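You operate a simulated robot arm through the tools that you are given. There is no shell and no other tool.

Carry out the task below with a simulated robot arm. There is one attempt and no reset: what you move stays moved.

Task
Swap the full purple spring pot for the orange one and fill that till it reads zero.
Fine: purple pot on the mat's free ring; new pot seated on the pink pad; fill it with the green dose button, no spare dose; move no pot while the pump's lamp glows; filled pot back where it stood; leave the other pots. Set down upright: purple spring pot, what you pick out.

It is judged by the outcome, as a careful person would: the job done as asked, and still so three seconds after it is handed in. It fails if anything else is knocked over, pushed out of place, dropped, spilled or broken.

Robot
A 5-joint arm with a two-finger parallel gripper, fixed in place. Base frame: the origin is at the foot of the arm, x ahead of it, y to its left, z up. Lengths are in cm, angles in rad, forces in N, time in s.
It reaches about 113.4 cm from its shoulder. Its first joint turns from -2.601 to 2.601 rad. Payload 1.57 kg.
Tool frame: the origin (TCP) lies between the finger pads and is the grasp point; the fingertips stand 3 cm ahead of it; z points along the fingers, y is the line along which they close. Largest opening 11 cm; finger width 2.4, thickness 1.2; the body of the gripper, 4.8 by 11.2 cm, starts 7.8 cm behind the TCP.
Orientation is that of the tool frame in the base frame, as a unit quaternion [x, y, z, w]. With the fingers straight down and closing along the base's y, the tool's x points along the base's -x, its y along +y and its z along -z.

Tools
- The arm moves only by the tool drive_tool. Its argument "commands" is a list of rows, each a list of 3 entries, a list of its own where there are three numbers: the shift along the tool's x, y, z in cm, then the turn, a rotation vector about the tool's x, y, z in degrees, then the opening, from 0 (shut) to 1 (fully open). In form: [[[x, y, z], [wx, wy, wz], hand], ...]. A call has 1 to 20 rows; each row is the pose to reach, as a shift and turn from the pose commanded when the call began, along the tool's axes at that moment. Rows are played at 5 a second. More than 5 cm and 0.15 rad between two rows, or a gripper value outside its range, and nothing of the call is played. Where a pose cannot be reached the arm comes as near as it can. A force on the tool above 50 N (or 10 N above the force at the start of the call, whichever is more), or a blocked arm, ends the call early, and 0.2 s more pass. Each finger travels about 15.3 cm/s and halts on what it meets, pressing with about 24 N; the grip force reading is that of the motor and also rises with nothing between the fingers. The clock runs only during rows and for 0.2 s after the last one: add rows that repeat a pose to give the fingers time. The reply holds the time, the measured pose of the TCP, the force on the tool along the base axes, the opening and the grip force, in the units named above and with some noise, with the torque about the TCP (base axes, N m) and any sound that the robot's microphone picked up.
- Cameras (640 x 400 px; columns grow to the right, rows downward): "scene" is fixed at [5.11, 49.99, 159.07]; the picture's right is [-0.74, -0.67, 0.00], its down [-0.27, 0.30, -0.92] and it looks along [0.62, -0.68, -0.40] (base axes); focal length 369 px, centre (320, 200). "wrist" rides on the gripper at [7, 1.6, -14.1] in the tool frame; the picture's right is [-0.23, 0.97, 0.00], its down [-0.86, -0.20, -0.48] and it looks along [-0.47, -0.11, 0.88] (tool axes); focal length 222 px, centre (320, 200). There is no depth. A picture from a camera that has moved, and an enlarged one, comes with that camera's place and axes in the base frame and with its lens.
- grab_frame(camera): a new picture of that camera. The clock stands still meanwhile.
- slide_trunk(by): slides the trunk up (or, below 0, down) by that many cm; the arm rides with it, the base frame stays. It gives what a move gives, with no picture.
- close_up(camera, box): a new picture of the part [left, top, right, bottom] of that camera's present view, enlarged. The clock stands still meanwhile.
- finish_job(): hands the job in; it is judged then, once.

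Nothing tells you positions but the pictures and the camera data. Unless the task says otherwise, let go and move clear before handing in.

The tools are called after ">>>" as a command line: name --argument value ..., lists and objects as JSON in quotes. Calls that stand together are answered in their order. drive_tool: Moves the arm, as the interface text tells. Its arguments: {"type":"object","properties":{"commands":{"type":"array","items":{"type":"array"}}},"required":["commands"]} The other tools are called the same way: slide_trunk (by) slides the trunk up or down; grab_frame (camera) takes a picture; close_up (camera, box) takes an enlarged picture of a part of a camera's view; finish_job () hands the job in.

At the start:

```text
clock: 0.0
position: [54.33, -25.27, 115.28]
tool_rot: [0.002, 1.0, 0.0, 0.001]
ft_force: [-0.1, 0.0, 0.6]
ft_torque: [0.0, 0.02, 0.02]
opening: 11.0
grip_force: 0.1
trunk travel left (down, up): [-88.5, 8.5]
```

scene: 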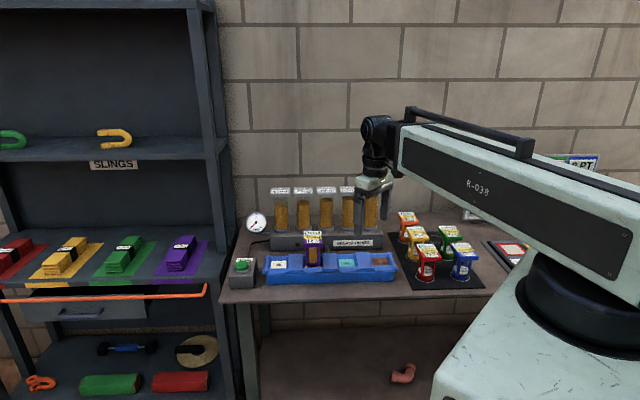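
wrist: 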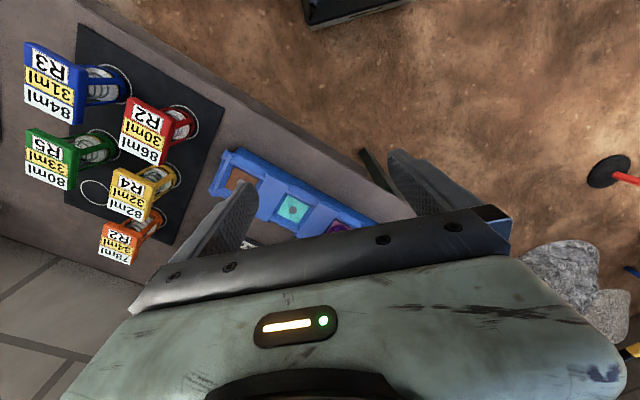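

I see a table with a blue pump tray holding the purple pot, a black mat with five pots and a free ring, and a green button on the left. I'll look at things closer before moving.

>>> close_up --camera "scene" --box '[220, 170, 400, 300]'

>>> close_up --camera "scene" --box '[370, 190, 550, 300]'

>>> close_up --camera "wrist" --box '[0, 20, 260, 280]'

>>> close_up --camera "wrist" --box '[180, 120, 440, 260]'

```text
3.08 times, centred on (310, 235) of scene
camera zoom: at [5.11, 49.99, 159.07], right [-0.74, -0.67, 0.0], down [-0.27, 0.3, -0.92], along [0.62, -0.68, -0.4], focal length 1134 px, centre (351, 92)
```

zoom: 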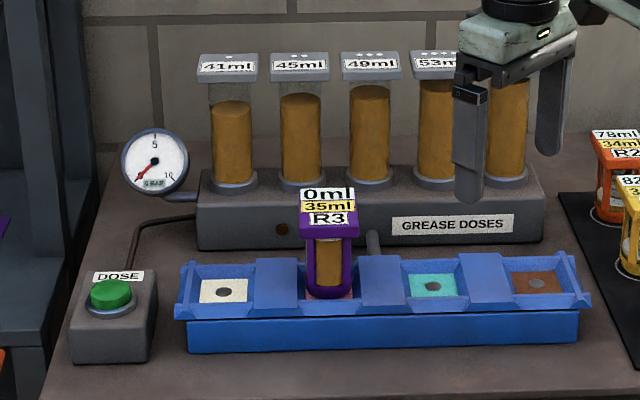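

```text
3.56 times, centred on (460, 245) of scene
camera zoom: at [5.11, 49.99, 159.07], right [-0.74, -0.67, 0.0], down [-0.27, 0.3, -0.92], along [0.62, -0.68, -0.4], focal length 1310 px, centre (-178, 40)
```

zoom: 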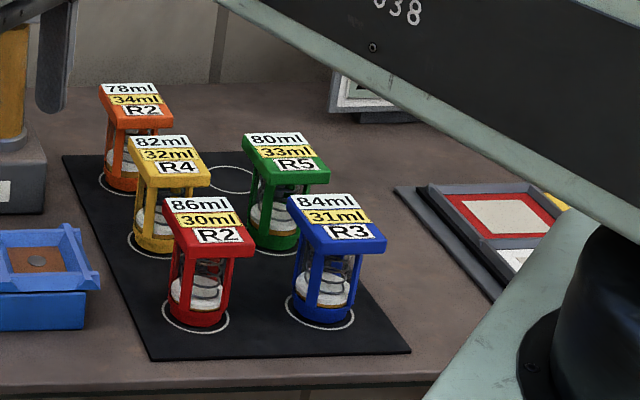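

```text
1.54 times, centred on (130, 150) of wrist
camera zoom: at [47.29, -23.41, 129.41], right [0.23, 0.97, 0.0], down [0.86, -0.2, 0.48], along [0.47, -0.11, -0.88], focal length 342 px, centre (612, 277)
```

zoom: 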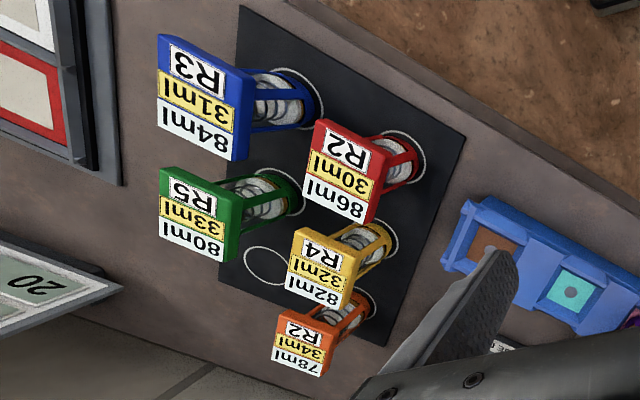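

```text
2.46 times, centred on (310, 190) of wrist
camera zoom: at [47.29, -23.41, 129.41], right [0.23, 0.97, 0.0], down [0.86, -0.2, 0.48], along [0.47, -0.11, -0.88], focal length 547 px, centre (345, 225)
```

zoom: 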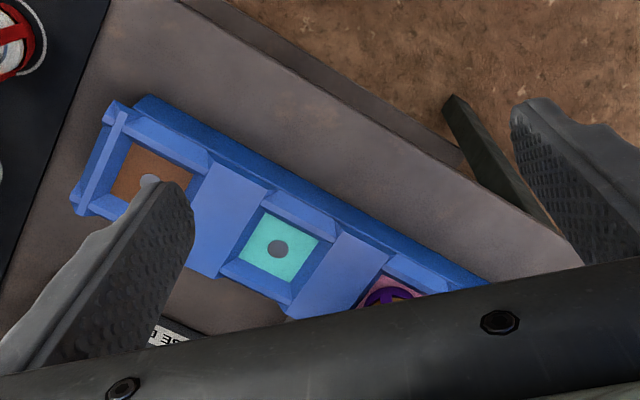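

The purple pot sits on the tray's second pad (roughly x 79, y -28), and the orange pot is at about (68, -69) on the mat, with the free ring beside it. I'll turn the gripper to line up with the tray and move above it for a better view.

>>> drive_tool --commands '[[[-3, -0.5, 0], [0, 0, 8], 1], [[-6, -1, 0], [0, 0, 16], 1], [[-9, -1.5, 0], [0, 0, 24], 1], [[-12, -2, 0], [0, 0, 32], 1], [[-15, -2.5, 0], [0, 0, 40], 1], [[-17, -3, 0], [0, 0, 47.8], 1], [[-17, -3, 0], [0, 0, 47.8], 1]]'

>>> grab_frame --camera "wrist"

>>> grab_frame --camera "scene"

```text
clock: 1.6
position: [71.27, -28.07, 115.27]
tool_rot: [0.406, 0.914, 0.0, 0.0]
ft_force: [0.9, -0.2, -1.0]
ft_torque: [0.0, 0.0, 0.02]
opening: 11.01
grip_force: 0.0
trunk travel left (down, up): [-88.5, 8.5]
```

```text
taken
camera wrist: at [67.78, -21.69, 129.41], right [0.88, 0.48, 0.0], down [0.42, -0.77, 0.48], along [0.23, -0.42, -0.88], focal length 222 px, centre (320, 200)
```

wrist: 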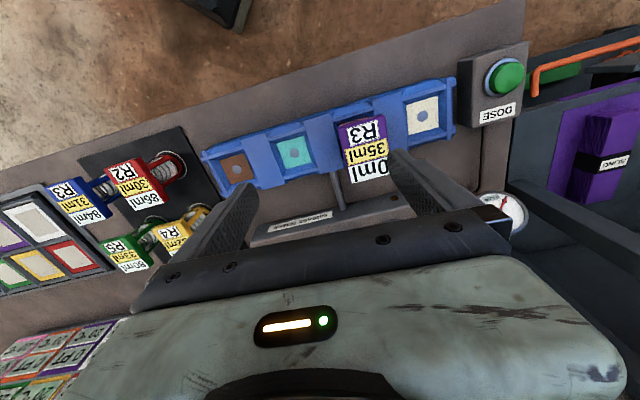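

```text
taken
```

scene: 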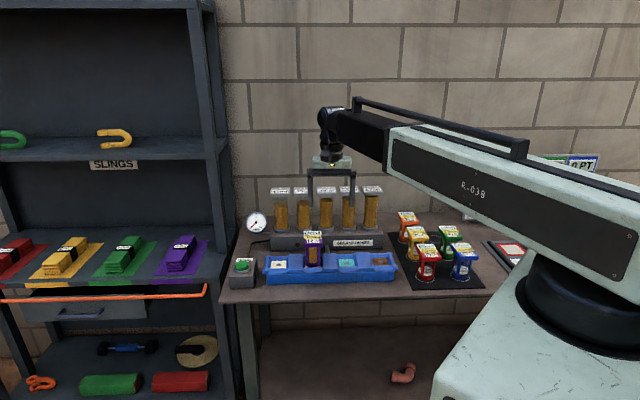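

The tray, purple pot and dose button are all visible now. I'll enlarge the wrist view to measure the tray, button and pot labels.

>>> close_up --camera "wrist" --box '[190, 50, 540, 250]'

>>> close_up --camera "wrist" --box '[320, 80, 460, 200]'

>>> close_up --camera "scene" --box '[225, 175, 325, 295]'

```text
1.83 times, centred on (365, 150) of wrist
camera zoom: at [67.78, -21.69, 129.41], right [0.88, 0.48, 0.0], down [0.42, -0.77, 0.48], along [0.23, -0.42, -0.88], focal length 406 px, centre (238, 291)
```

zoom: 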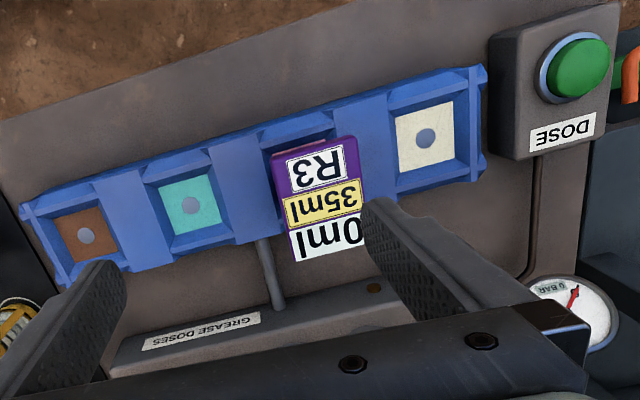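

```text
3.33 times, centred on (390, 140) of wrist
camera zoom: at [67.78, -21.69, 129.41], right [0.88, 0.48, 0.0], down [0.42, -0.77, 0.48], along [0.23, -0.42, -0.88], focal length 740 px, centre (87, 400)
```

zoom: 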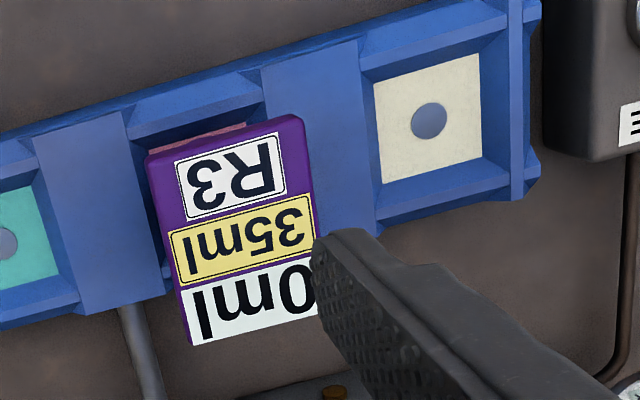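

```text
3.33 times, centred on (275, 235) of scene
camera zoom: at [5.11, 49.99, 159.07], right [-0.74, -0.67, 0.0], down [-0.27, 0.3, -0.92], along [0.62, -0.68, -0.4], focal length 1229 px, centre (470, 83)
```

zoom: 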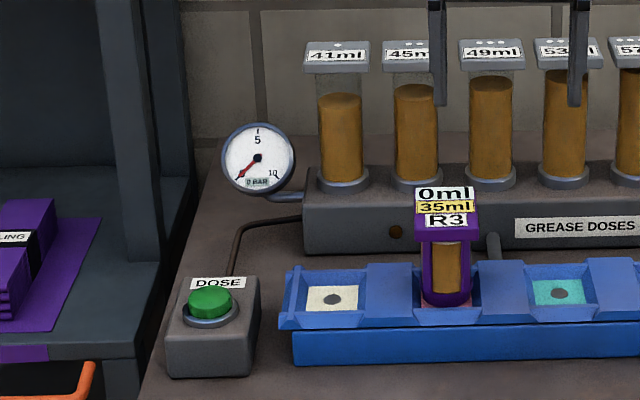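

The cap's top is at about z 100 and the pad at about z 89.7, with the pot centred near (77.5, -26.1) and its sides at about 44°. I'll move right above it, well clear, to refine this.

>>> drive_tool --commands '[[[-1.3, 3, 2], [0, 0, -1], 1], [[-2.7, 5.9, 4], [0, 0, -2], 1], [[-2.7, 5.9, 7], [0, 0, -2], 1], [[-2.7, 5.9, 7], [0, 0, -2], 1]]'

>>> grab_frame --camera "wrist"

>>> close_up --camera "scene" --box '[225, 175, 405, 295]'

```text
clock: 2.6
position: [77.51, -26.16, 115.23]
tool_rot: [0.39, 0.921, 0.0, 0.001]
ft_force: [0.7, 0.5, -0.1]
ft_torque: [-0.02, 0.01, 0.0]
opening: 11.01
grip_force: 0.1
out of reach, approached as far as the arm can: row 1, 2, 3, 4
trunk travel left (down, up): [-88.5, 8.5]
```

```text
taken
camera wrist: at [73.78, -19.89, 129.4], right [0.86, 0.52, 0.0], down [0.45, -0.75, 0.48], along [0.25, -0.41, -0.88], focal length 222 px, centre (320, 200)
```

wrist: 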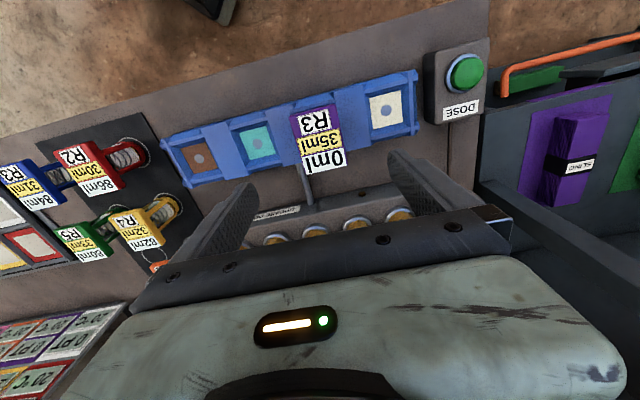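

```text
3.33 times, centred on (315, 235) of scene
camera zoom: at [5.11, 49.99, 159.07], right [-0.74, -0.67, 0.0], down [-0.27, 0.3, -0.92], along [0.62, -0.68, -0.4], focal length 1229 px, centre (337, 83)
```

zoom: 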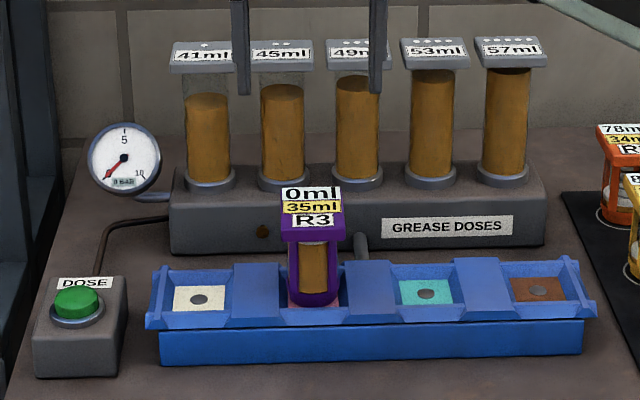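

The arm couldn't go lower without the trunk, so I'll lower with the trunk. First I'll check the alignment above the purple cap.

>>> close_up --camera "wrist" --box '[250, 80, 410, 180]'

>>> close_up --camera "wrist" --box '[380, 30, 500, 140]'

>>> close_up --camera "wrist" --box '[0, 100, 240, 290]'

```text
4.00 times, centred on (330, 130) of wrist
camera zoom: at [73.78, -19.89, 129.4], right [0.86, 0.52, 0.0], down [0.45, -0.75, 0.48], along [0.25, -0.41, -0.88], focal length 888 px, centre (280, 480)
```

zoom: 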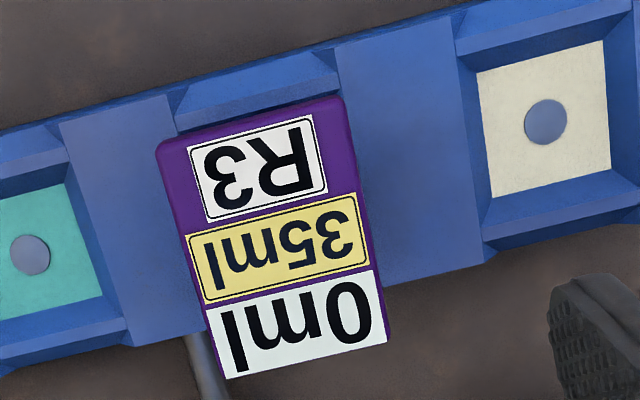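

```text
3.64 times, centred on (440, 85) of wrist
camera zoom: at [73.78, -19.89, 129.4], right [0.86, 0.52, 0.0], down [0.45, -0.75, 0.48], along [0.25, -0.41, -0.88], focal length 808 px, centre (-116, 618)
```

zoom: 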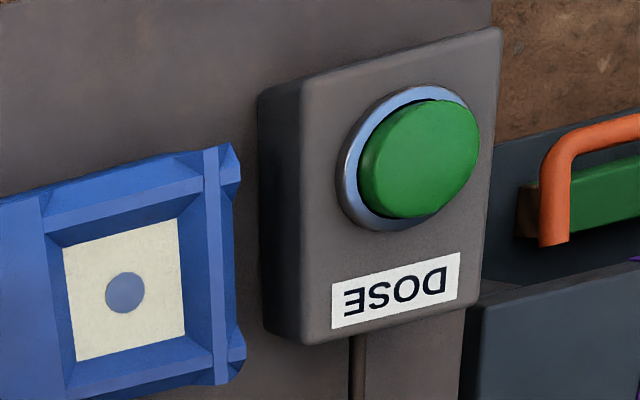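

```text
2.11 times, centred on (120, 195) of wrist
camera zoom: at [73.78, -19.89, 129.4], right [0.86, 0.52, 0.0], down [0.45, -0.75, 0.48], along [0.25, -0.41, -0.88], focal length 468 px, centre (741, 210)
```

zoom: 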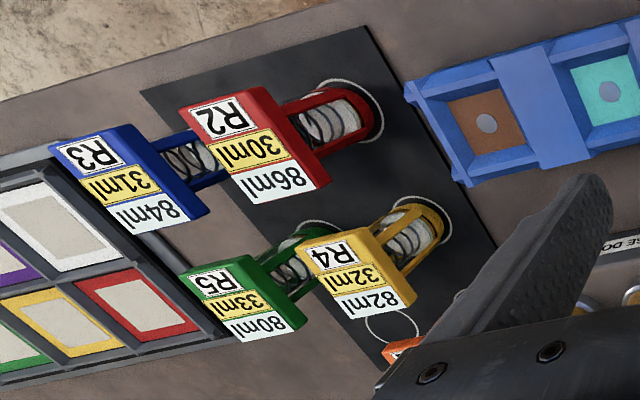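

Cap centre measures (77.5, -26.3) with the sides at about 45°, so the gripper is nearly centred. I'll fine-tune the yaw and lower with the trunk part-way.

>>> drive_tool --commands '[[[0.1, -0.05, 0], [0, 0, -1.1], 1], [[0.1, -0.05, 0], [0, 0, -1.1], 1]]'

>>> slide_trunk --by -9

>>> grab_frame --camera "wrist"

>>> close_up --camera "scene" --box '[225, 155, 405, 295]'

```text
clock: 3.2
position: [77.4, -26.04, 115.16]
tool_rot: [0.38, 0.925, 0.0, 0.0]
ft_force: [0.3, 0.0, -0.3]
ft_torque: [-0.01, -0.04, 0.0]
opening: 10.98
grip_force: 0.0
trunk travel left (down, up): [-88.5, 8.5]
```

```text
clock: 4.5
position: [77.48, -26.14, 106.25]
tool_rot: [0.381, 0.925, 0.0, 0.0]
ft_force: [-0.6, -0.1, -0.1]
ft_torque: [-0.01, 0.0, 0.0]
opening: 11.0
grip_force: 0.0
trunk travel left (down, up): [-79.5, 17.5]
```

```text
taken
camera wrist: at [73.58, -19.94, 120.41], right [0.85, 0.53, 0.0], down [0.47, -0.74, 0.48], along [0.25, -0.4, -0.88], focal length 222 px, centre (320, 200)
```

wrist: 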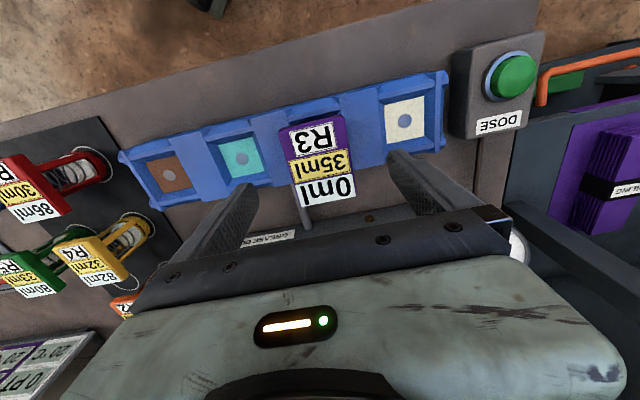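

```text
2.86 times, centred on (315, 225) of scene
camera zoom: at [5.11, 49.99, 159.07], right [-0.74, -0.67, 0.0], down [-0.27, 0.3, -0.92], along [0.62, -0.68, -0.4], focal length 1053 px, centre (334, 129)
```

zoom: 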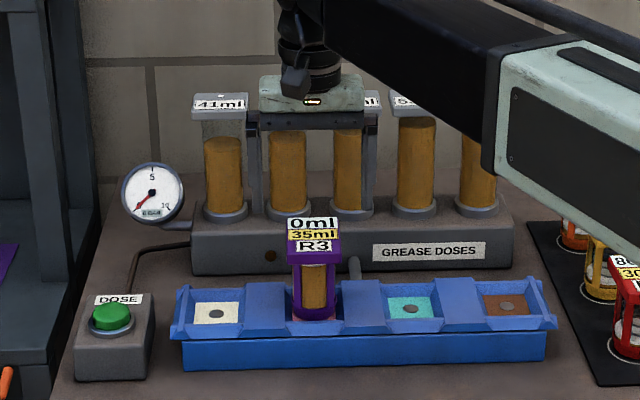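

Alignment matches my prediction (cap centre under the TCP). Next I lower the trunk so the pads are level with the purple cap.

>>> slide_trunk --by -6.9

>>> grab_frame --camera "wrist"

>>> close_up --camera "scene" --box '[255, 185, 375, 285]'

```text
clock: 5.5
position: [77.42, -26.2, 99.32]
tool_rot: [0.38, 0.925, 0.0, 0.0]
ft_force: [0.4, 0.5, -0.9]
ft_torque: [-0.03, 0.01, -0.03]
opening: 11.01
grip_force: 0.0
trunk travel left (down, up): [-72.6, 24.4]
```

```text
taken
camera wrist: at [73.58, -19.94, 113.51], right [0.85, 0.53, 0.0], down [0.47, -0.74, 0.48], along [0.25, -0.4, -0.88], focal length 222 px, centre (320, 200)
```

wrist: 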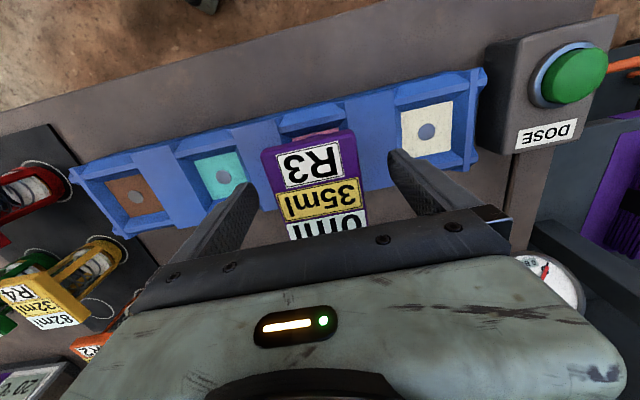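

```text
4.00 times, centred on (315, 235) of scene
camera zoom: at [5.11, 49.99, 159.07], right [-0.74, -0.67, 0.0], down [-0.27, 0.3, -0.92], along [0.62, -0.68, -0.4], focal length 1474 px, centre (340, 60)
```

zoom: 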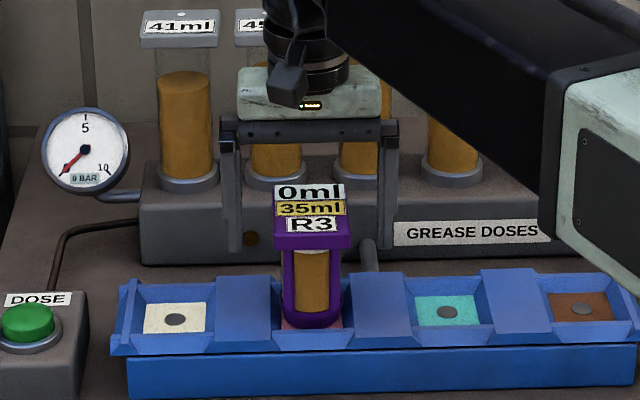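

The fingers straddle the purple cap evenly. Closing gently.

>>> drive_tool --commands '[[[0, 0, 0], [0, 0, 0], 0.8], [[0, 0, 0], [0, 0, 0], 0.65], [[0, 0, 0], [0, 0, 0], 0.57], [[0, 0, 0], [0, 0, 0], 0.5], [[0, 0, 0], [0, 0, 0], 0.4], [[0, 0, 0], [0, 0, 0], 0.4], [[0, 0, 0], [0, 0, 0], 0.4]]'

>>> grab_frame --camera "wrist"

>>> close_up --camera "scene" --box '[255, 185, 375, 285]'

```text
clock: 7.1
position: [77.54, -26.14, 99.22]
tool_rot: [0.381, 0.924, 0.0, 0.0]
ft_force: [-0.6, -0.4, -0.6]
ft_torque: [-0.02, 0.04, 0.01]
opening: 6.19
grip_force: 24.1
trunk travel left (down, up): [-72.6, 24.4]
```

```text
taken
camera wrist: at [73.59, -19.95, 113.5], right [0.85, 0.53, 0.0], down [0.47, -0.74, 0.48], along [0.25, -0.4, -0.88], focal length 222 px, centre (320, 200)
```

wrist: 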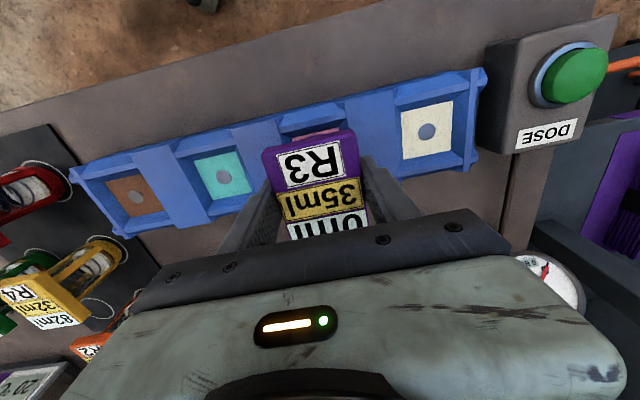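

```text
4.00 times, centred on (315, 235) of scene
camera zoom: at [5.11, 49.99, 159.07], right [-0.74, -0.67, 0.0], down [-0.27, 0.3, -0.92], along [0.62, -0.68, -0.4], focal length 1474 px, centre (340, 60)
```

zoom: 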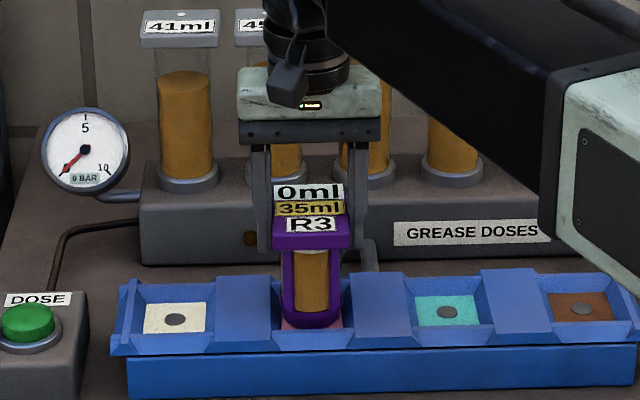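

The purple cap is gripped (opening 6.19, 24 N). I lift a little with the trunk and check.

>>> slide_trunk --by 3

>>> close_up --camera "scene" --box '[255, 185, 375, 285]'

```text
clock: 7.9
position: [77.47, -26.12, 102.28]
tool_rot: [0.381, 0.925, 0.0, -0.001]
ft_force: [0.4, 0.2, -2.8]
ft_torque: [0.0, 0.03, 0.03]
opening: 6.18
grip_force: 24.5
trunk travel left (down, up): [-75.6, 21.4]
```

```text
4.00 times, centred on (315, 235) of scene
camera zoom: at [5.11, 49.99, 159.07], right [-0.74, -0.67, 0.0], down [-0.27, 0.3, -0.92], along [0.62, -0.68, -0.4], focal length 1474 px, centre (340, 60)
```

zoom: 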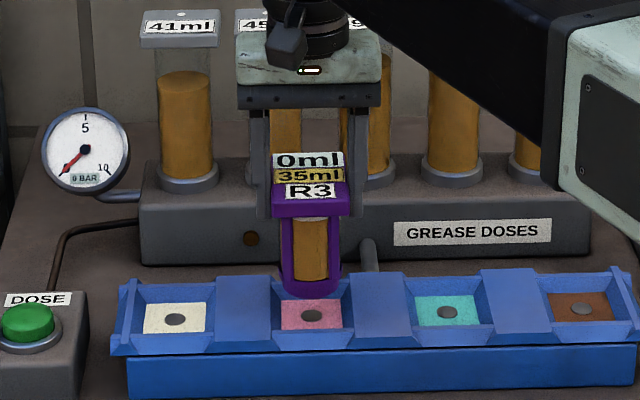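

The pot is lifted and the pink pad is empty beneath it. I raise it well clear of everything, then carry it along the tray towards the mat.

>>> slide_trunk --by 13

>>> drive_tool --commands '[[[0, -1, 0], [0, 0, 0], 0.4], [[0, -3, 0], [0, 0, 0], 0.4], [[0, -6, 0], [0, 0, 0], 0.4], [[0, -9, 0], [0, 0, 0], 0.4], [[0, -12, 0], [0, 0, 0], 0.4], [[0, -15, 0], [0, 0, 0], 0.4], [[0, -18, 0], [0, 0, 0], 0.4], [[0, -21, 0], [0, 0, 0], 0.4], [[0, -24, 0], [0, 0, 0], 0.4], [[0, -27, 0], [0, 0, 0], 0.4], [[0, -29, 0], [0, 0, 0], 0.4], [[0, -30, 0], [0, 0, 0], 0.4], [[0, -30, 0], [0, 0, 0], 0.4]]'

>>> grab_frame --camera "wrist"

>>> grab_frame --camera "scene"

```text
clock: 9.5
position: [77.48, -26.06, 115.23]
tool_rot: [0.381, 0.925, 0.001, -0.001]
ft_force: [0.0, -0.4, -1.9]
ft_torque: [0.01, 0.02, 0.05]
opening: 6.18
grip_force: 24.0
trunk travel left (down, up): [-88.6, 8.4]
```

```text
clock: 12.3
position: [56.44, -47.3, 115.32]
tool_rot: [0.382, 0.924, 0.0, -0.001]
ft_force: [0.1, -0.6, -2.9]
ft_torque: [0.0, 0.01, -0.01]
opening: 6.17
grip_force: 24.2
trunk travel left (down, up): [-88.6, 8.4]
```

```text
taken
camera wrist: at [52.52, -41.26, 129.49], right [0.85, 0.53, 0.0], down [0.47, -0.74, 0.48], along [0.25, -0.4, -0.88], focal length 222 px, centre (320, 200)
```

wrist: 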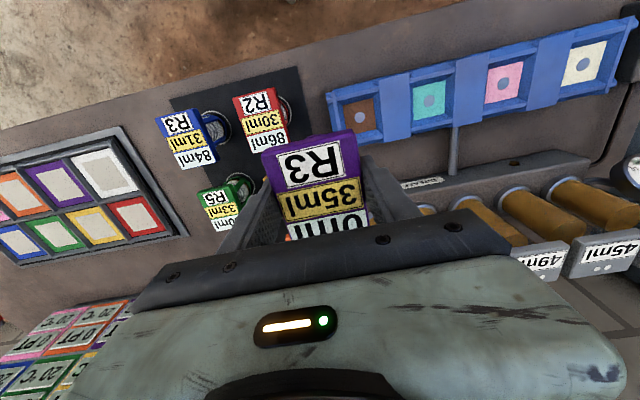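

```text
taken
```

scene: 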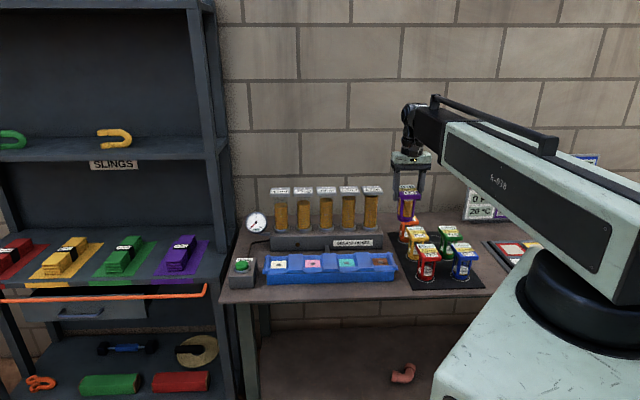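

The pot is carried safely at z 115. I'll turn the tool 90° and move over the mat's near side so the wrist camera can see the free ring past the held pot.

>>> drive_tool --commands '[[[-1, -0.4, 0], [0, 0, -7.5], 0.4], [[-2.5, -1, 0], [0, 0, -15], 0.4], [[-3.75, -1.5, 0], [0, 0, -22.5], 0.4], [[-5, -2, 0], [0, 0, -30], 0.4], [[-6.25, -2.5, 0], [0, 0, -37.5], 0.4], [[-7.5, -3, 0], [0, 0, -45], 0.4], [[-8.75, -3.5, 0], [0, 0, -52.5], 0.4], [[-10, -4, 0], [0, 0, -60], 0.4], [[-11.25, -4.5, 0], [0, 0, -67.5], 0.4], [[-12.5, -5, 0], [0, 0, -75], 0.4], [[-14, -5.5, 0], [0, 0, -82.5], 0.4], [[-15, -5.8, 0], [0, 0, -90], 0.4], [[-15, -5.8, 0], [0, 0, -90], 0.4]]'

>>> grab_frame --camera "wrist"

>>> grab_frame --camera "scene"

```text
clock: 15.1
position: [62.93, -62.2, 115.26]
tool_rot: [-0.385, 0.923, 0.001, -0.001]
ft_force: [-0.4, 0.2, -3.2]
ft_torque: [0.02, 0.01, 0.01]
opening: 6.17
grip_force: 23.6
trunk travel left (down, up): [-88.6, 8.4]
```

```text
taken
camera wrist: at [56.79, -65.87, 129.48], right [-0.53, 0.85, 0.0], down [0.74, 0.47, 0.48], along [0.4, 0.26, -0.88], focal length 222 px, centre (320, 200)
```

wrist: 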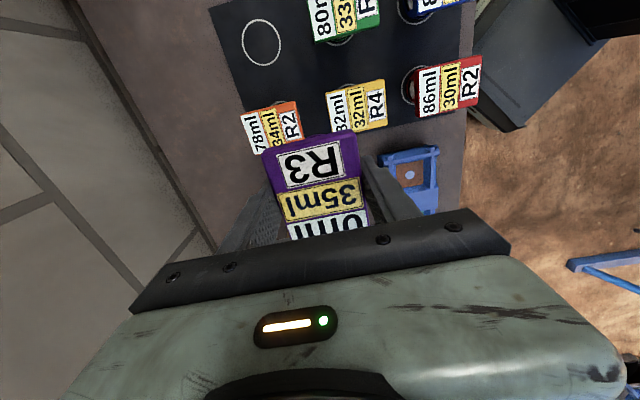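

```text
taken
```

scene: 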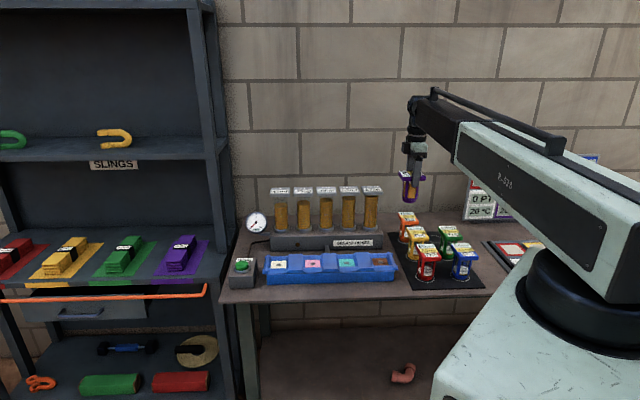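

The free ring is clearly visible in the upper left of the wrist view. I enlarge it to measure.

>>> close_up --camera "wrist" --box '[200, 0, 500, 160]'

>>> close_up --camera "wrist" --box '[210, 0, 310, 80]'

>>> close_up --camera "scene" --box '[380, 190, 500, 300]'

```text
2.13 times, centred on (350, 80) of wrist
camera zoom: at [56.79, -65.87, 129.48], right [-0.53, 0.85, 0.0], down [0.74, 0.47, 0.48], along [0.4, 0.26, -0.88], focal length 474 px, centre (256, 456)
```

zoom: 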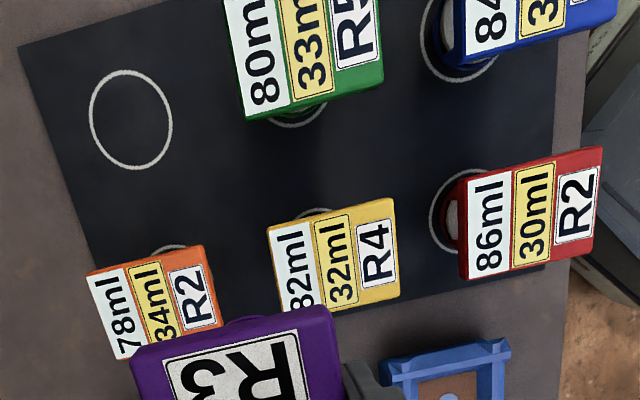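

```text
5.00 times, centred on (260, 40) of wrist
camera zoom: at [56.79, -65.87, 129.48], right [-0.53, 0.85, 0.0], down [0.74, 0.47, 0.48], along [0.4, 0.26, -0.88], focal length 1111 px, centre (620, 1000)
```

zoom: 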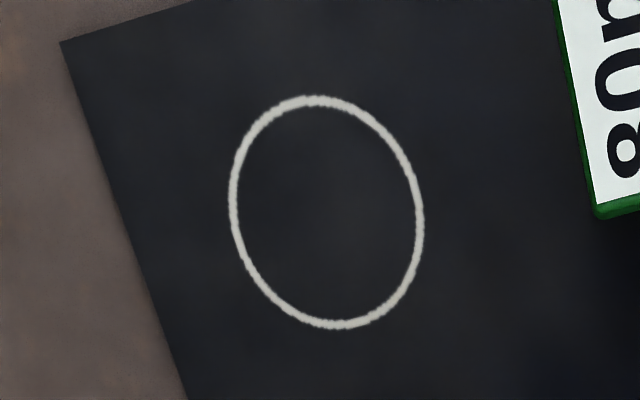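

```text
3.64 times, centred on (440, 245) of scene
camera zoom: at [5.11, 49.99, 159.07], right [-0.74, -0.67, 0.0], down [-0.27, 0.3, -0.92], along [0.62, -0.68, -0.4], focal length 1340 px, centre (-116, 36)
```

zoom: 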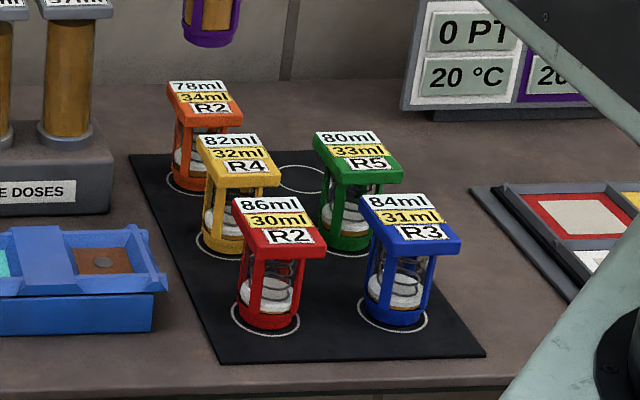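

The free ring measures about (57.5, -76.7), mat height about z 85.4. I'll move there at height while turning back so the label faces front like the others.

>>> drive_tool --commands '[[[1, -0.5, 0], [0, 0, 7.5], 0.4], [[2.3, -1.05, 0], [0, 0, 15], 0.4], [[3.5, -1.6, 0], [0, 0, 22.5], 0.4], [[4.7, -2.1, 0], [0, 0, 30], 0.4], [[5.9, -2.65, 0], [0, 0, 37.5], 0.4], [[7.05, -3.2, 0], [0, 0, 45], 0.4], [[8.2, -3.7, 0], [0, 0, 52.5], 0.4], [[9.4, -4.2, 0], [0, 0, 60], 0.4], [[10.6, -4.8, 0], [0, 0, 67.5], 0.4], [[11.8, -5.3, 0], [0, 0, 75], 0.4], [[13, -5.85, 0], [0, 0, 82.5], 0.4], [[14.1, -6.36, 0], [0, 0, 90.3], 0.4], [[14.1, -6.36, 0], [0, 0, 90.3], 0.4]]'

>>> grab_frame --camera "scene"

>>> grab_frame --camera "wrist"

```text
clock: 17.9
position: [55.58, -74.12, 115.31]
tool_rot: [0.384, 0.923, 0.0, 0.001]
ft_force: [-0.1, 0.0, -2.2]
ft_torque: [0.02, 0.01, 0.0]
opening: 6.19
grip_force: 24.1
out of reach, approached as far as the arm can: row 9, 10, 11, 12, 13
trunk travel left (down, up): [-88.6, 8.4]
```

```text
taken
```

scene: 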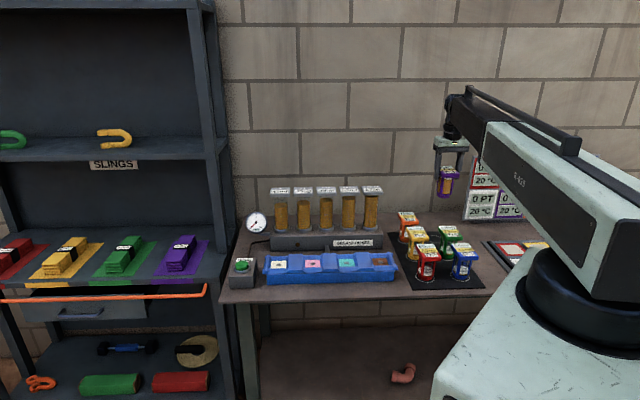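

```text
taken
camera wrist: at [51.81, -67.79, 129.47], right [0.85, 0.53, 0.0], down [0.46, -0.75, 0.48], along [0.25, -0.41, -0.88], focal length 222 px, centre (320, 200)
```

wrist: 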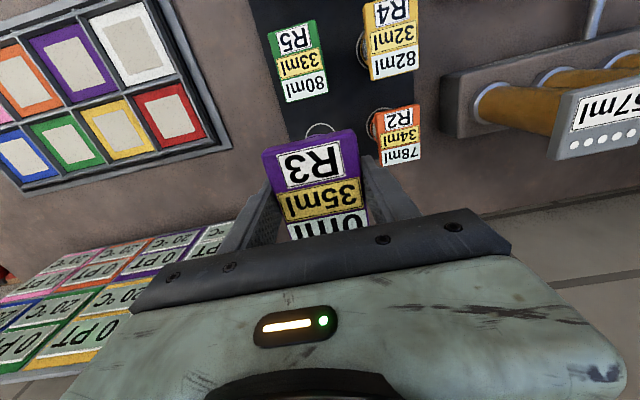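

The straight-down reach ends at about r 92.6 cm, and the ring is at about r 96, so holding the pot by its centre would mean setting it down tilted. I'll take it back to the pink pad and re-grip the 8 cm long cap nearer its front edge, so it can be placed upright.

>>> drive_tool --commands '[[[0.7, 0.75, 0], [0, 0, -0.4], 0.4], [[2.4, 2.5, 0], [0, 0, -0.4], 0.4], [[4.4, 4.6, 0], [0, 0, -0.4], 0.4], [[6.4, 6.7, 0], [0, 0, -0.4], 0.4], [[8.4, 8.8, 0], [0, 0, -0.4], 0.4], [[10.4, 10.9, 0], [0, 0, -0.4], 0.4], [[12.4, 13, 0], [0, 0, -0.4], 0.4], [[14.4, 15.1, 0], [0, 0, -0.4], 0.4], [[16.4, 17.2, 0], [0, 0, -0.4], 0.4], [[17.8, 18.7, 0], [0, 0, -0.4], 0.4], [[18.4, 19.4, 0], [0, 0, -0.4], 0.4], [[18.4, 19.4, 0], [0, 0, -0.4], 0.4]]'

>>> drive_tool --commands '[[[0, 1, 0], [0, 0, 0], 0.4], [[0, 3, 0], [0, 0, 0], 0.4], [[0, 6, 0], [0, 0, 0], 0.4], [[0, 9, 0], [0, 0, 0], 0.4], [[0, 12, 0], [0, 0, 0], 0.4], [[0, 15, 0], [0, 0, 0], 0.4], [[0, 18, 0], [0, 0, 0], 0.4], [[0, 21, 0], [0, 0, 0], 0.4], [[0, 24, 0], [0, 0, 0], 0.4], [[0, 27, 0], [0, 0, 0], 0.4], [[0, 29, 0], [0, 0, 0], 0.4], [[0, 30, 0], [0, 0, 0], 0.4], [[0, 30, 0], [0, 0, 0], 0.4]]'

>>> close_up --camera "scene" --box '[240, 150, 400, 290]'

```text
clock: 20.5
position: [56.5, -47.24, 115.37]
tool_rot: [0.38, 0.925, 0.0, 0.0]
ft_force: [0.5, -0.1, -3.0]
ft_torque: [0.0, 0.01, 0.0]
opening: 6.16
grip_force: 24.2
trunk travel left (down, up): [-88.6, 8.4]
```

```text
clock: 23.3
position: [77.6, -25.92, 115.34]
tool_rot: [0.38, 0.925, 0.0, 0.0]
ft_force: [0.1, -0.2, -2.0]
ft_torque: [0.01, 0.03, 0.01]
opening: 6.16
grip_force: 24.4
trunk travel left (down, up): [-88.6, 8.4]
```

```text
2.86 times, centred on (320, 220) of scene
camera zoom: at [5.11, 49.99, 159.07], right [-0.74, -0.67, 0.0], down [-0.27, 0.3, -0.92], along [0.62, -0.68, -0.4], focal length 1053 px, centre (320, 143)
```

zoom: 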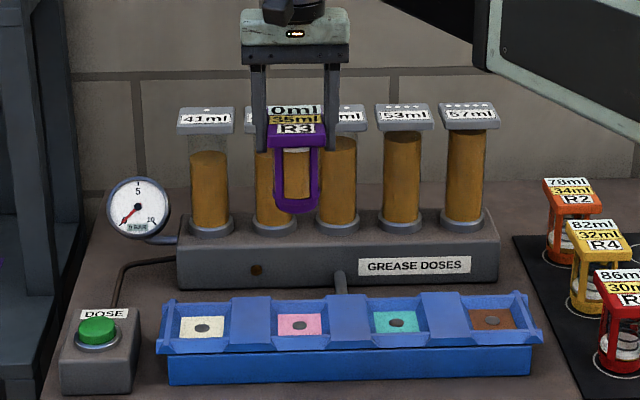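

The pot is over the pink pad again. I trim the position and lower it back into the seat by the same trunk travel.

>>> drive_tool --commands '[[[0, -0.18, 0], [0, 0, 0], 0.4], [[0, -0.18, 0], [0, 0, 0], 0.4], [[0, -0.18, 0], [0, 0, 0], 0.4]]'

>>> slide_trunk --by -14

>>> close_up --camera "scene" --box '[255, 185, 375, 285]'

>>> grab_frame --camera "wrist"

```text
clock: 24.1
position: [77.29, -26.08, 115.31]
tool_rot: [0.38, 0.925, 0.001, -0.001]
ft_force: [0.4, 0.6, -1.7]
ft_torque: [-0.01, -0.01, 0.02]
opening: 6.19
grip_force: 23.9
trunk travel left (down, up): [-88.6, 8.4]
```

```text
clock: 25.7
position: [77.45, -26.09, 101.4]
tool_rot: [0.38, 0.925, 0.001, 0.0]
ft_force: [-0.9, 1.1, -2.2]
ft_torque: [-0.01, 0.01, 0.01]
opening: 6.18
grip_force: 23.7
trunk travel left (down, up): [-74.6, 22.4]
```

```text
4.00 times, centred on (315, 235) of scene
camera zoom: at [5.11, 49.99, 159.07], right [-0.74, -0.67, 0.0], down [-0.27, 0.3, -0.92], along [0.62, -0.68, -0.4], focal length 1474 px, centre (340, 60)
```

zoom: 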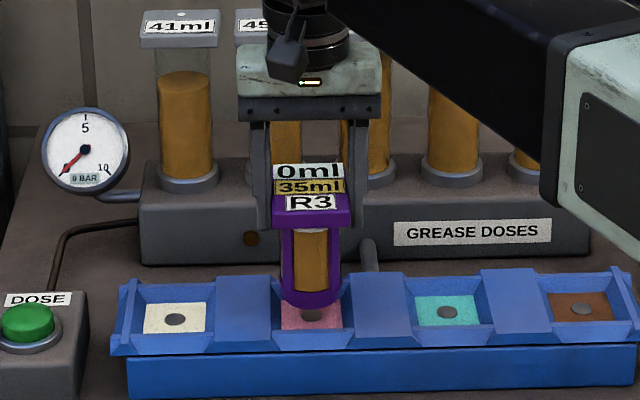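

```text
taken
camera wrist: at [73.54, -19.92, 115.49], right [0.85, 0.53, 0.0], down [0.47, -0.74, 0.48], along [0.25, -0.4, -0.88], focal length 222 px, centre (320, 200)
```

wrist: 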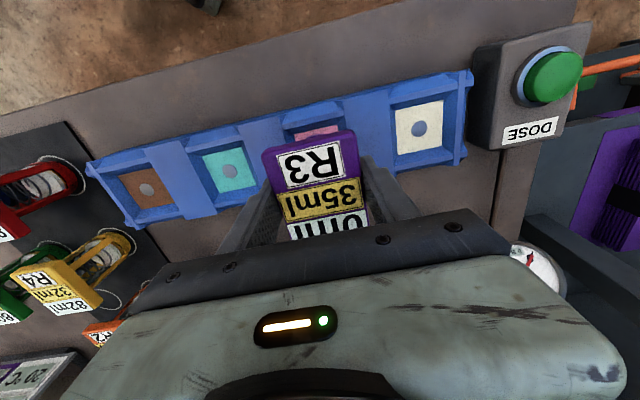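

The position repeats within 0.05 cm. I lower the last 2 cm.

>>> slide_trunk --by -1.6

>>> slide_trunk --by -0.35

>>> close_up --camera "scene" --box '[255, 185, 375, 285]'

```text
clock: 26.4
position: [77.37, -26.13, 99.69]
tool_rot: [0.38, 0.925, 0.0, 0.001]
ft_force: [-0.3, -1.3, -2.9]
ft_torque: [0.02, -0.01, 0.0]
opening: 6.19
grip_force: 24.4
trunk travel left (down, up): [-73.0, 24.0]
```

```text
clock: 26.9
position: [77.33, -26.11, 99.5]
tool_rot: [0.38, 0.925, 0.0, -0.002]
ft_force: [0.1, -0.1, -2.2]
ft_torque: [0.04, -0.02, 0.03]
opening: 6.17
grip_force: 24.1
trunk travel left (down, up): [-72.7, 24.3]
```

```text
4.00 times, centred on (315, 235) of scene
camera zoom: at [5.11, 49.99, 159.07], right [-0.74, -0.67, 0.0], down [-0.27, 0.3, -0.92], along [0.62, -0.68, -0.4], focal length 1474 px, centre (340, 60)
```

zoom: 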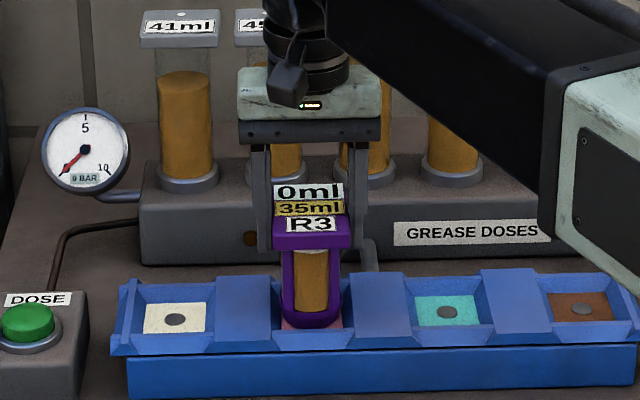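

>>> slide_trunk --by -0.12

>>> drive_tool --commands '[[[0, 0, 0], [0, 0, 0], 0.57], [[0, 0, 0], [0, 0, 0], 0.6], [[0, 0, 0], [0, 0, 0], 0.66], [[0, 0, 0], [0, 0, 0], 0.75], [[0, 0, 0], [0, 0, 0], 0.75]]'

>>> grab_frame --camera "wrist"

>>> close_up --camera "scene" --box '[255, 185, 375, 285]'

```text
clock: 27.4
position: [77.41, -26.18, 99.2]
tool_rot: [0.38, 0.925, 0.0, 0.0]
ft_force: [5.0, -1.9, 10.3]
ft_torque: [0.07, -0.38, -0.02]
opening: 6.2
grip_force: 23.8
trunk travel left (down, up): [-72.6, 24.4]
```

```text
clock: 28.6
position: [77.38, -26.08, 99.14]
tool_rot: [0.38, 0.925, 0.0, 0.0]
ft_force: [0.5, -0.1, -0.8]
ft_torque: [0.02, 0.0, -0.01]
opening: 8.24
grip_force: 0.1
trunk travel left (down, up): [-72.6, 24.4]
```

```text
taken
camera wrist: at [73.53, -19.92, 113.43], right [0.85, 0.53, 0.0], down [0.47, -0.74, 0.48], along [0.25, -0.4, -0.88], focal length 222 px, centre (320, 200)
```

wrist: 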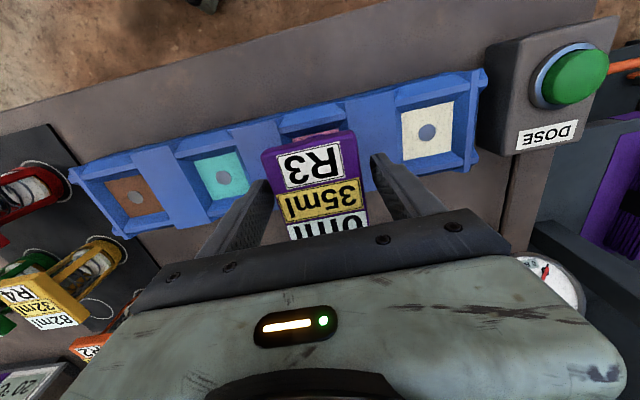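

```text
4.00 times, centred on (315, 235) of scene
camera zoom: at [5.11, 49.99, 159.07], right [-0.74, -0.67, 0.0], down [-0.27, 0.3, -0.92], along [0.62, -0.68, -0.4], focal length 1474 px, centre (340, 60)
```

zoom: 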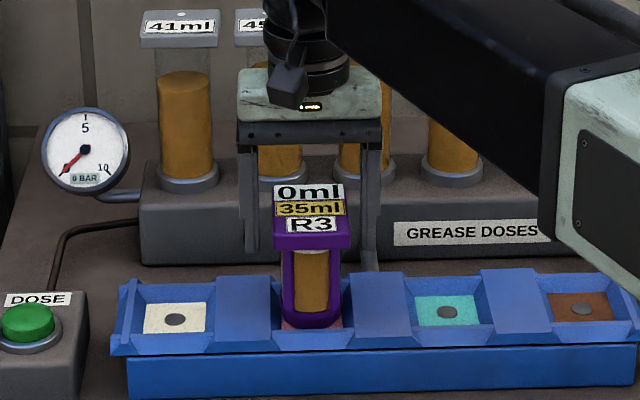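

The purple pot is seated and released. I now slide the open gripper 2.5 cm towards the cap's front edge and re-grip there.

>>> drive_tool --commands '[[[0.8, 0, 0], [0, 0, 0], 0.75], [[1.6, 0, 0], [0, 0, 0], 0.75], [[2.5, 0, 0], [0, 0, 0], 0.75], [[2.5, 0, 0], [0, 0, 0], 0.75]]'

>>> grab_frame --camera "wrist"

>>> close_up --camera "scene" --box '[255, 185, 375, 285]'

```text
clock: 29.6
position: [75.61, -24.25, 99.19]
tool_rot: [0.38, 0.925, 0.0, 0.0]
ft_force: [-0.7, 0.2, 0.0]
ft_torque: [-0.05, -0.01, -0.01]
opening: 8.25
grip_force: 0.0
trunk travel left (down, up): [-72.6, 24.4]
```

```text
taken
camera wrist: at [71.73, -18.14, 113.43], right [0.85, 0.53, 0.0], down [0.47, -0.74, 0.48], along [0.25, -0.4, -0.88], focal length 222 px, centre (320, 200)
```

wrist: 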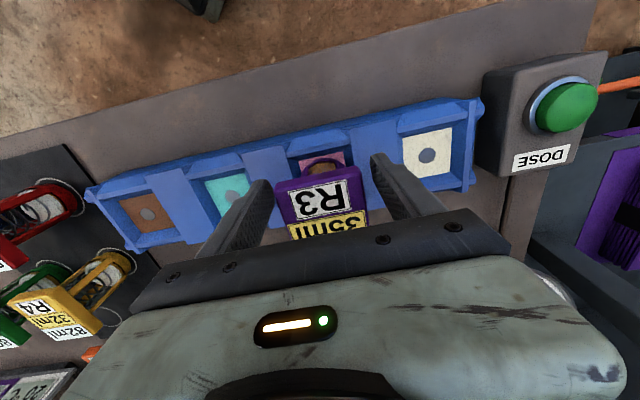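

```text
4.00 times, centred on (315, 235) of scene
camera zoom: at [5.11, 49.99, 159.07], right [-0.74, -0.67, 0.0], down [-0.27, 0.3, -0.92], along [0.62, -0.68, -0.4], focal length 1474 px, centre (340, 60)
```

zoom: 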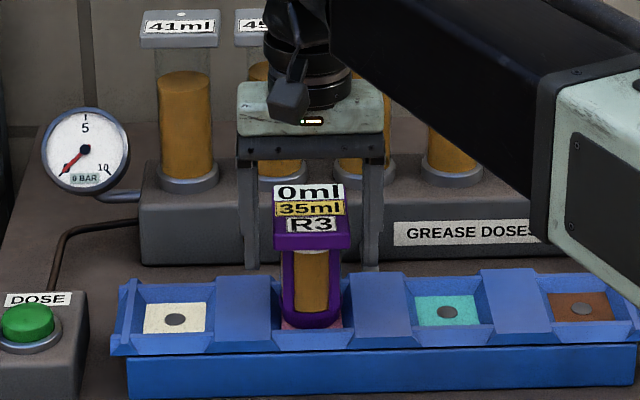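

The pads now straddle the front part of the cap. Closing the grip and test-lifting.

>>> drive_tool --commands '[[[0, 0, 0], [0, 0, 0], 0.65], [[0, 0, 0], [0, 0, 0], 0.58], [[0, 0, 0], [0, 0, 0], 0.5], [[0, 0, 0], [0, 0, 0], 0.4], [[0, 0, 0], [0, 0, 0], 0.4], [[0, 0, 0], [0, 0, 0], 0.4]]'

>>> slide_trunk --by 3

>>> grab_frame --camera "wrist"

>>> close_up --camera "scene" --box '[255, 185, 375, 285]'

```text
clock: 31.0
position: [75.66, -24.2, 99.17]
tool_rot: [0.381, 0.925, 0.0, 0.0]
ft_force: [0.9, 0.2, 0.8]
ft_torque: [0.02, -0.08, -0.01]
opening: 6.16
grip_force: 23.6
trunk travel left (down, up): [-72.6, 24.4]
```

```text
clock: 31.8
position: [75.56, -24.28, 102.24]
tool_rot: [0.38, 0.925, 0.001, -0.001]
ft_force: [-0.1, -0.6, -1.8]
ft_torque: [0.06, 0.02, -0.02]
opening: 6.17
grip_force: 23.6
trunk travel left (down, up): [-75.6, 21.4]
```

```text
taken
camera wrist: at [71.76, -18.16, 116.42], right [0.85, 0.53, 0.0], down [0.47, -0.74, 0.48], along [0.25, -0.4, -0.88], focal length 222 px, centre (320, 200)
```

wrist: 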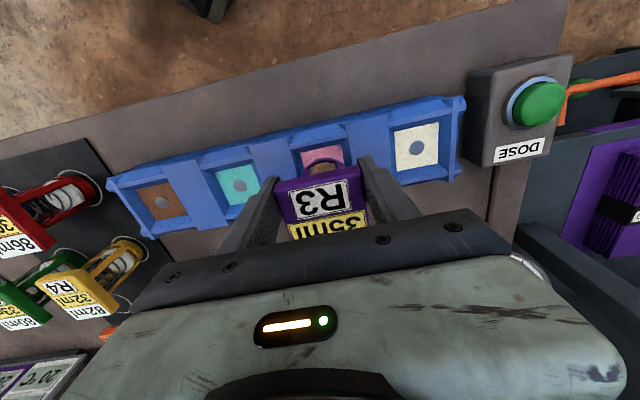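

```text
4.00 times, centred on (315, 235) of scene
camera zoom: at [5.11, 49.99, 159.07], right [-0.74, -0.67, 0.0], down [-0.27, 0.3, -0.92], along [0.62, -0.68, -0.4], focal length 1474 px, centre (340, 60)
```

zoom: 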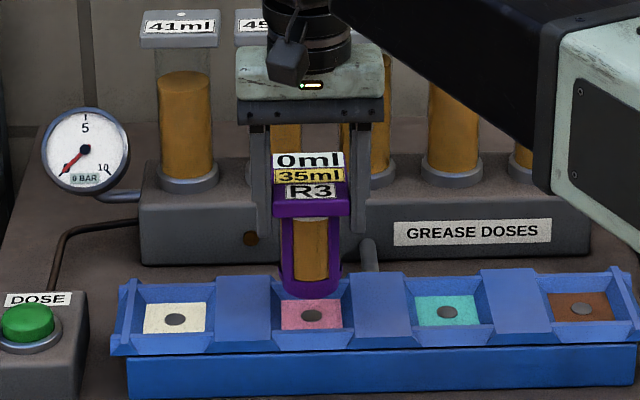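

The pot lifts level with no sag. I raise it and carry it to the mat along the same path.

>>> slide_trunk --by 13

>>> drive_tool --commands '[[[0, -1, 0], [0, 0, 0], 0.4], [[0, -3, 0], [0, 0, 0], 0.4], [[0, -6, 0], [0, 0, 0], 0.4], [[0, -9, 0], [0, 0, 0], 0.4], [[0, -12, 0], [0, 0, 0], 0.4], [[0, -15, 0], [0, 0, 0], 0.4], [[0, -18, 0], [0, 0, 0], 0.4], [[0, -21, 0], [0, 0, 0], 0.4], [[0, -24, 0], [0, 0, 0], 0.4], [[0, -27, 0], [0, 0, 0], 0.4], [[0, -29, 0], [0, 0, 0], 0.4], [[0, -30, 0], [0, 0, 0], 0.4], [[0, -30, 0], [0, 0, 0], 0.4]]'

>>> grab_frame --camera "wrist"

```text
clock: 33.3
position: [75.63, -24.3, 115.33]
tool_rot: [0.38, 0.925, 0.001, 0.0]
ft_force: [0.3, 0.6, -2.7]
ft_torque: [0.06, 0.06, 0.03]
opening: 6.18
grip_force: 23.7
trunk travel left (down, up): [-88.6, 8.4]
```

```text
clock: 36.1
position: [54.41, -45.69, 115.28]
tool_rot: [0.38, 0.925, 0.001, 0.001]
ft_force: [0.1, 0.3, -3.3]
ft_torque: [0.05, 0.02, 0.01]
opening: 6.21
grip_force: 23.9
trunk travel left (down, up): [-88.6, 8.4]
```

```text
taken
camera wrist: at [50.62, -39.5, 129.42], right [0.85, 0.53, 0.0], down [0.47, -0.74, 0.48], along [0.25, -0.4, -0.88], focal length 222 px, centre (320, 200)
```

wrist: 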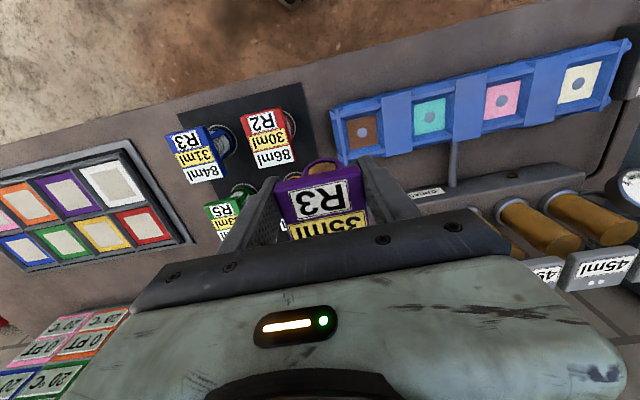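

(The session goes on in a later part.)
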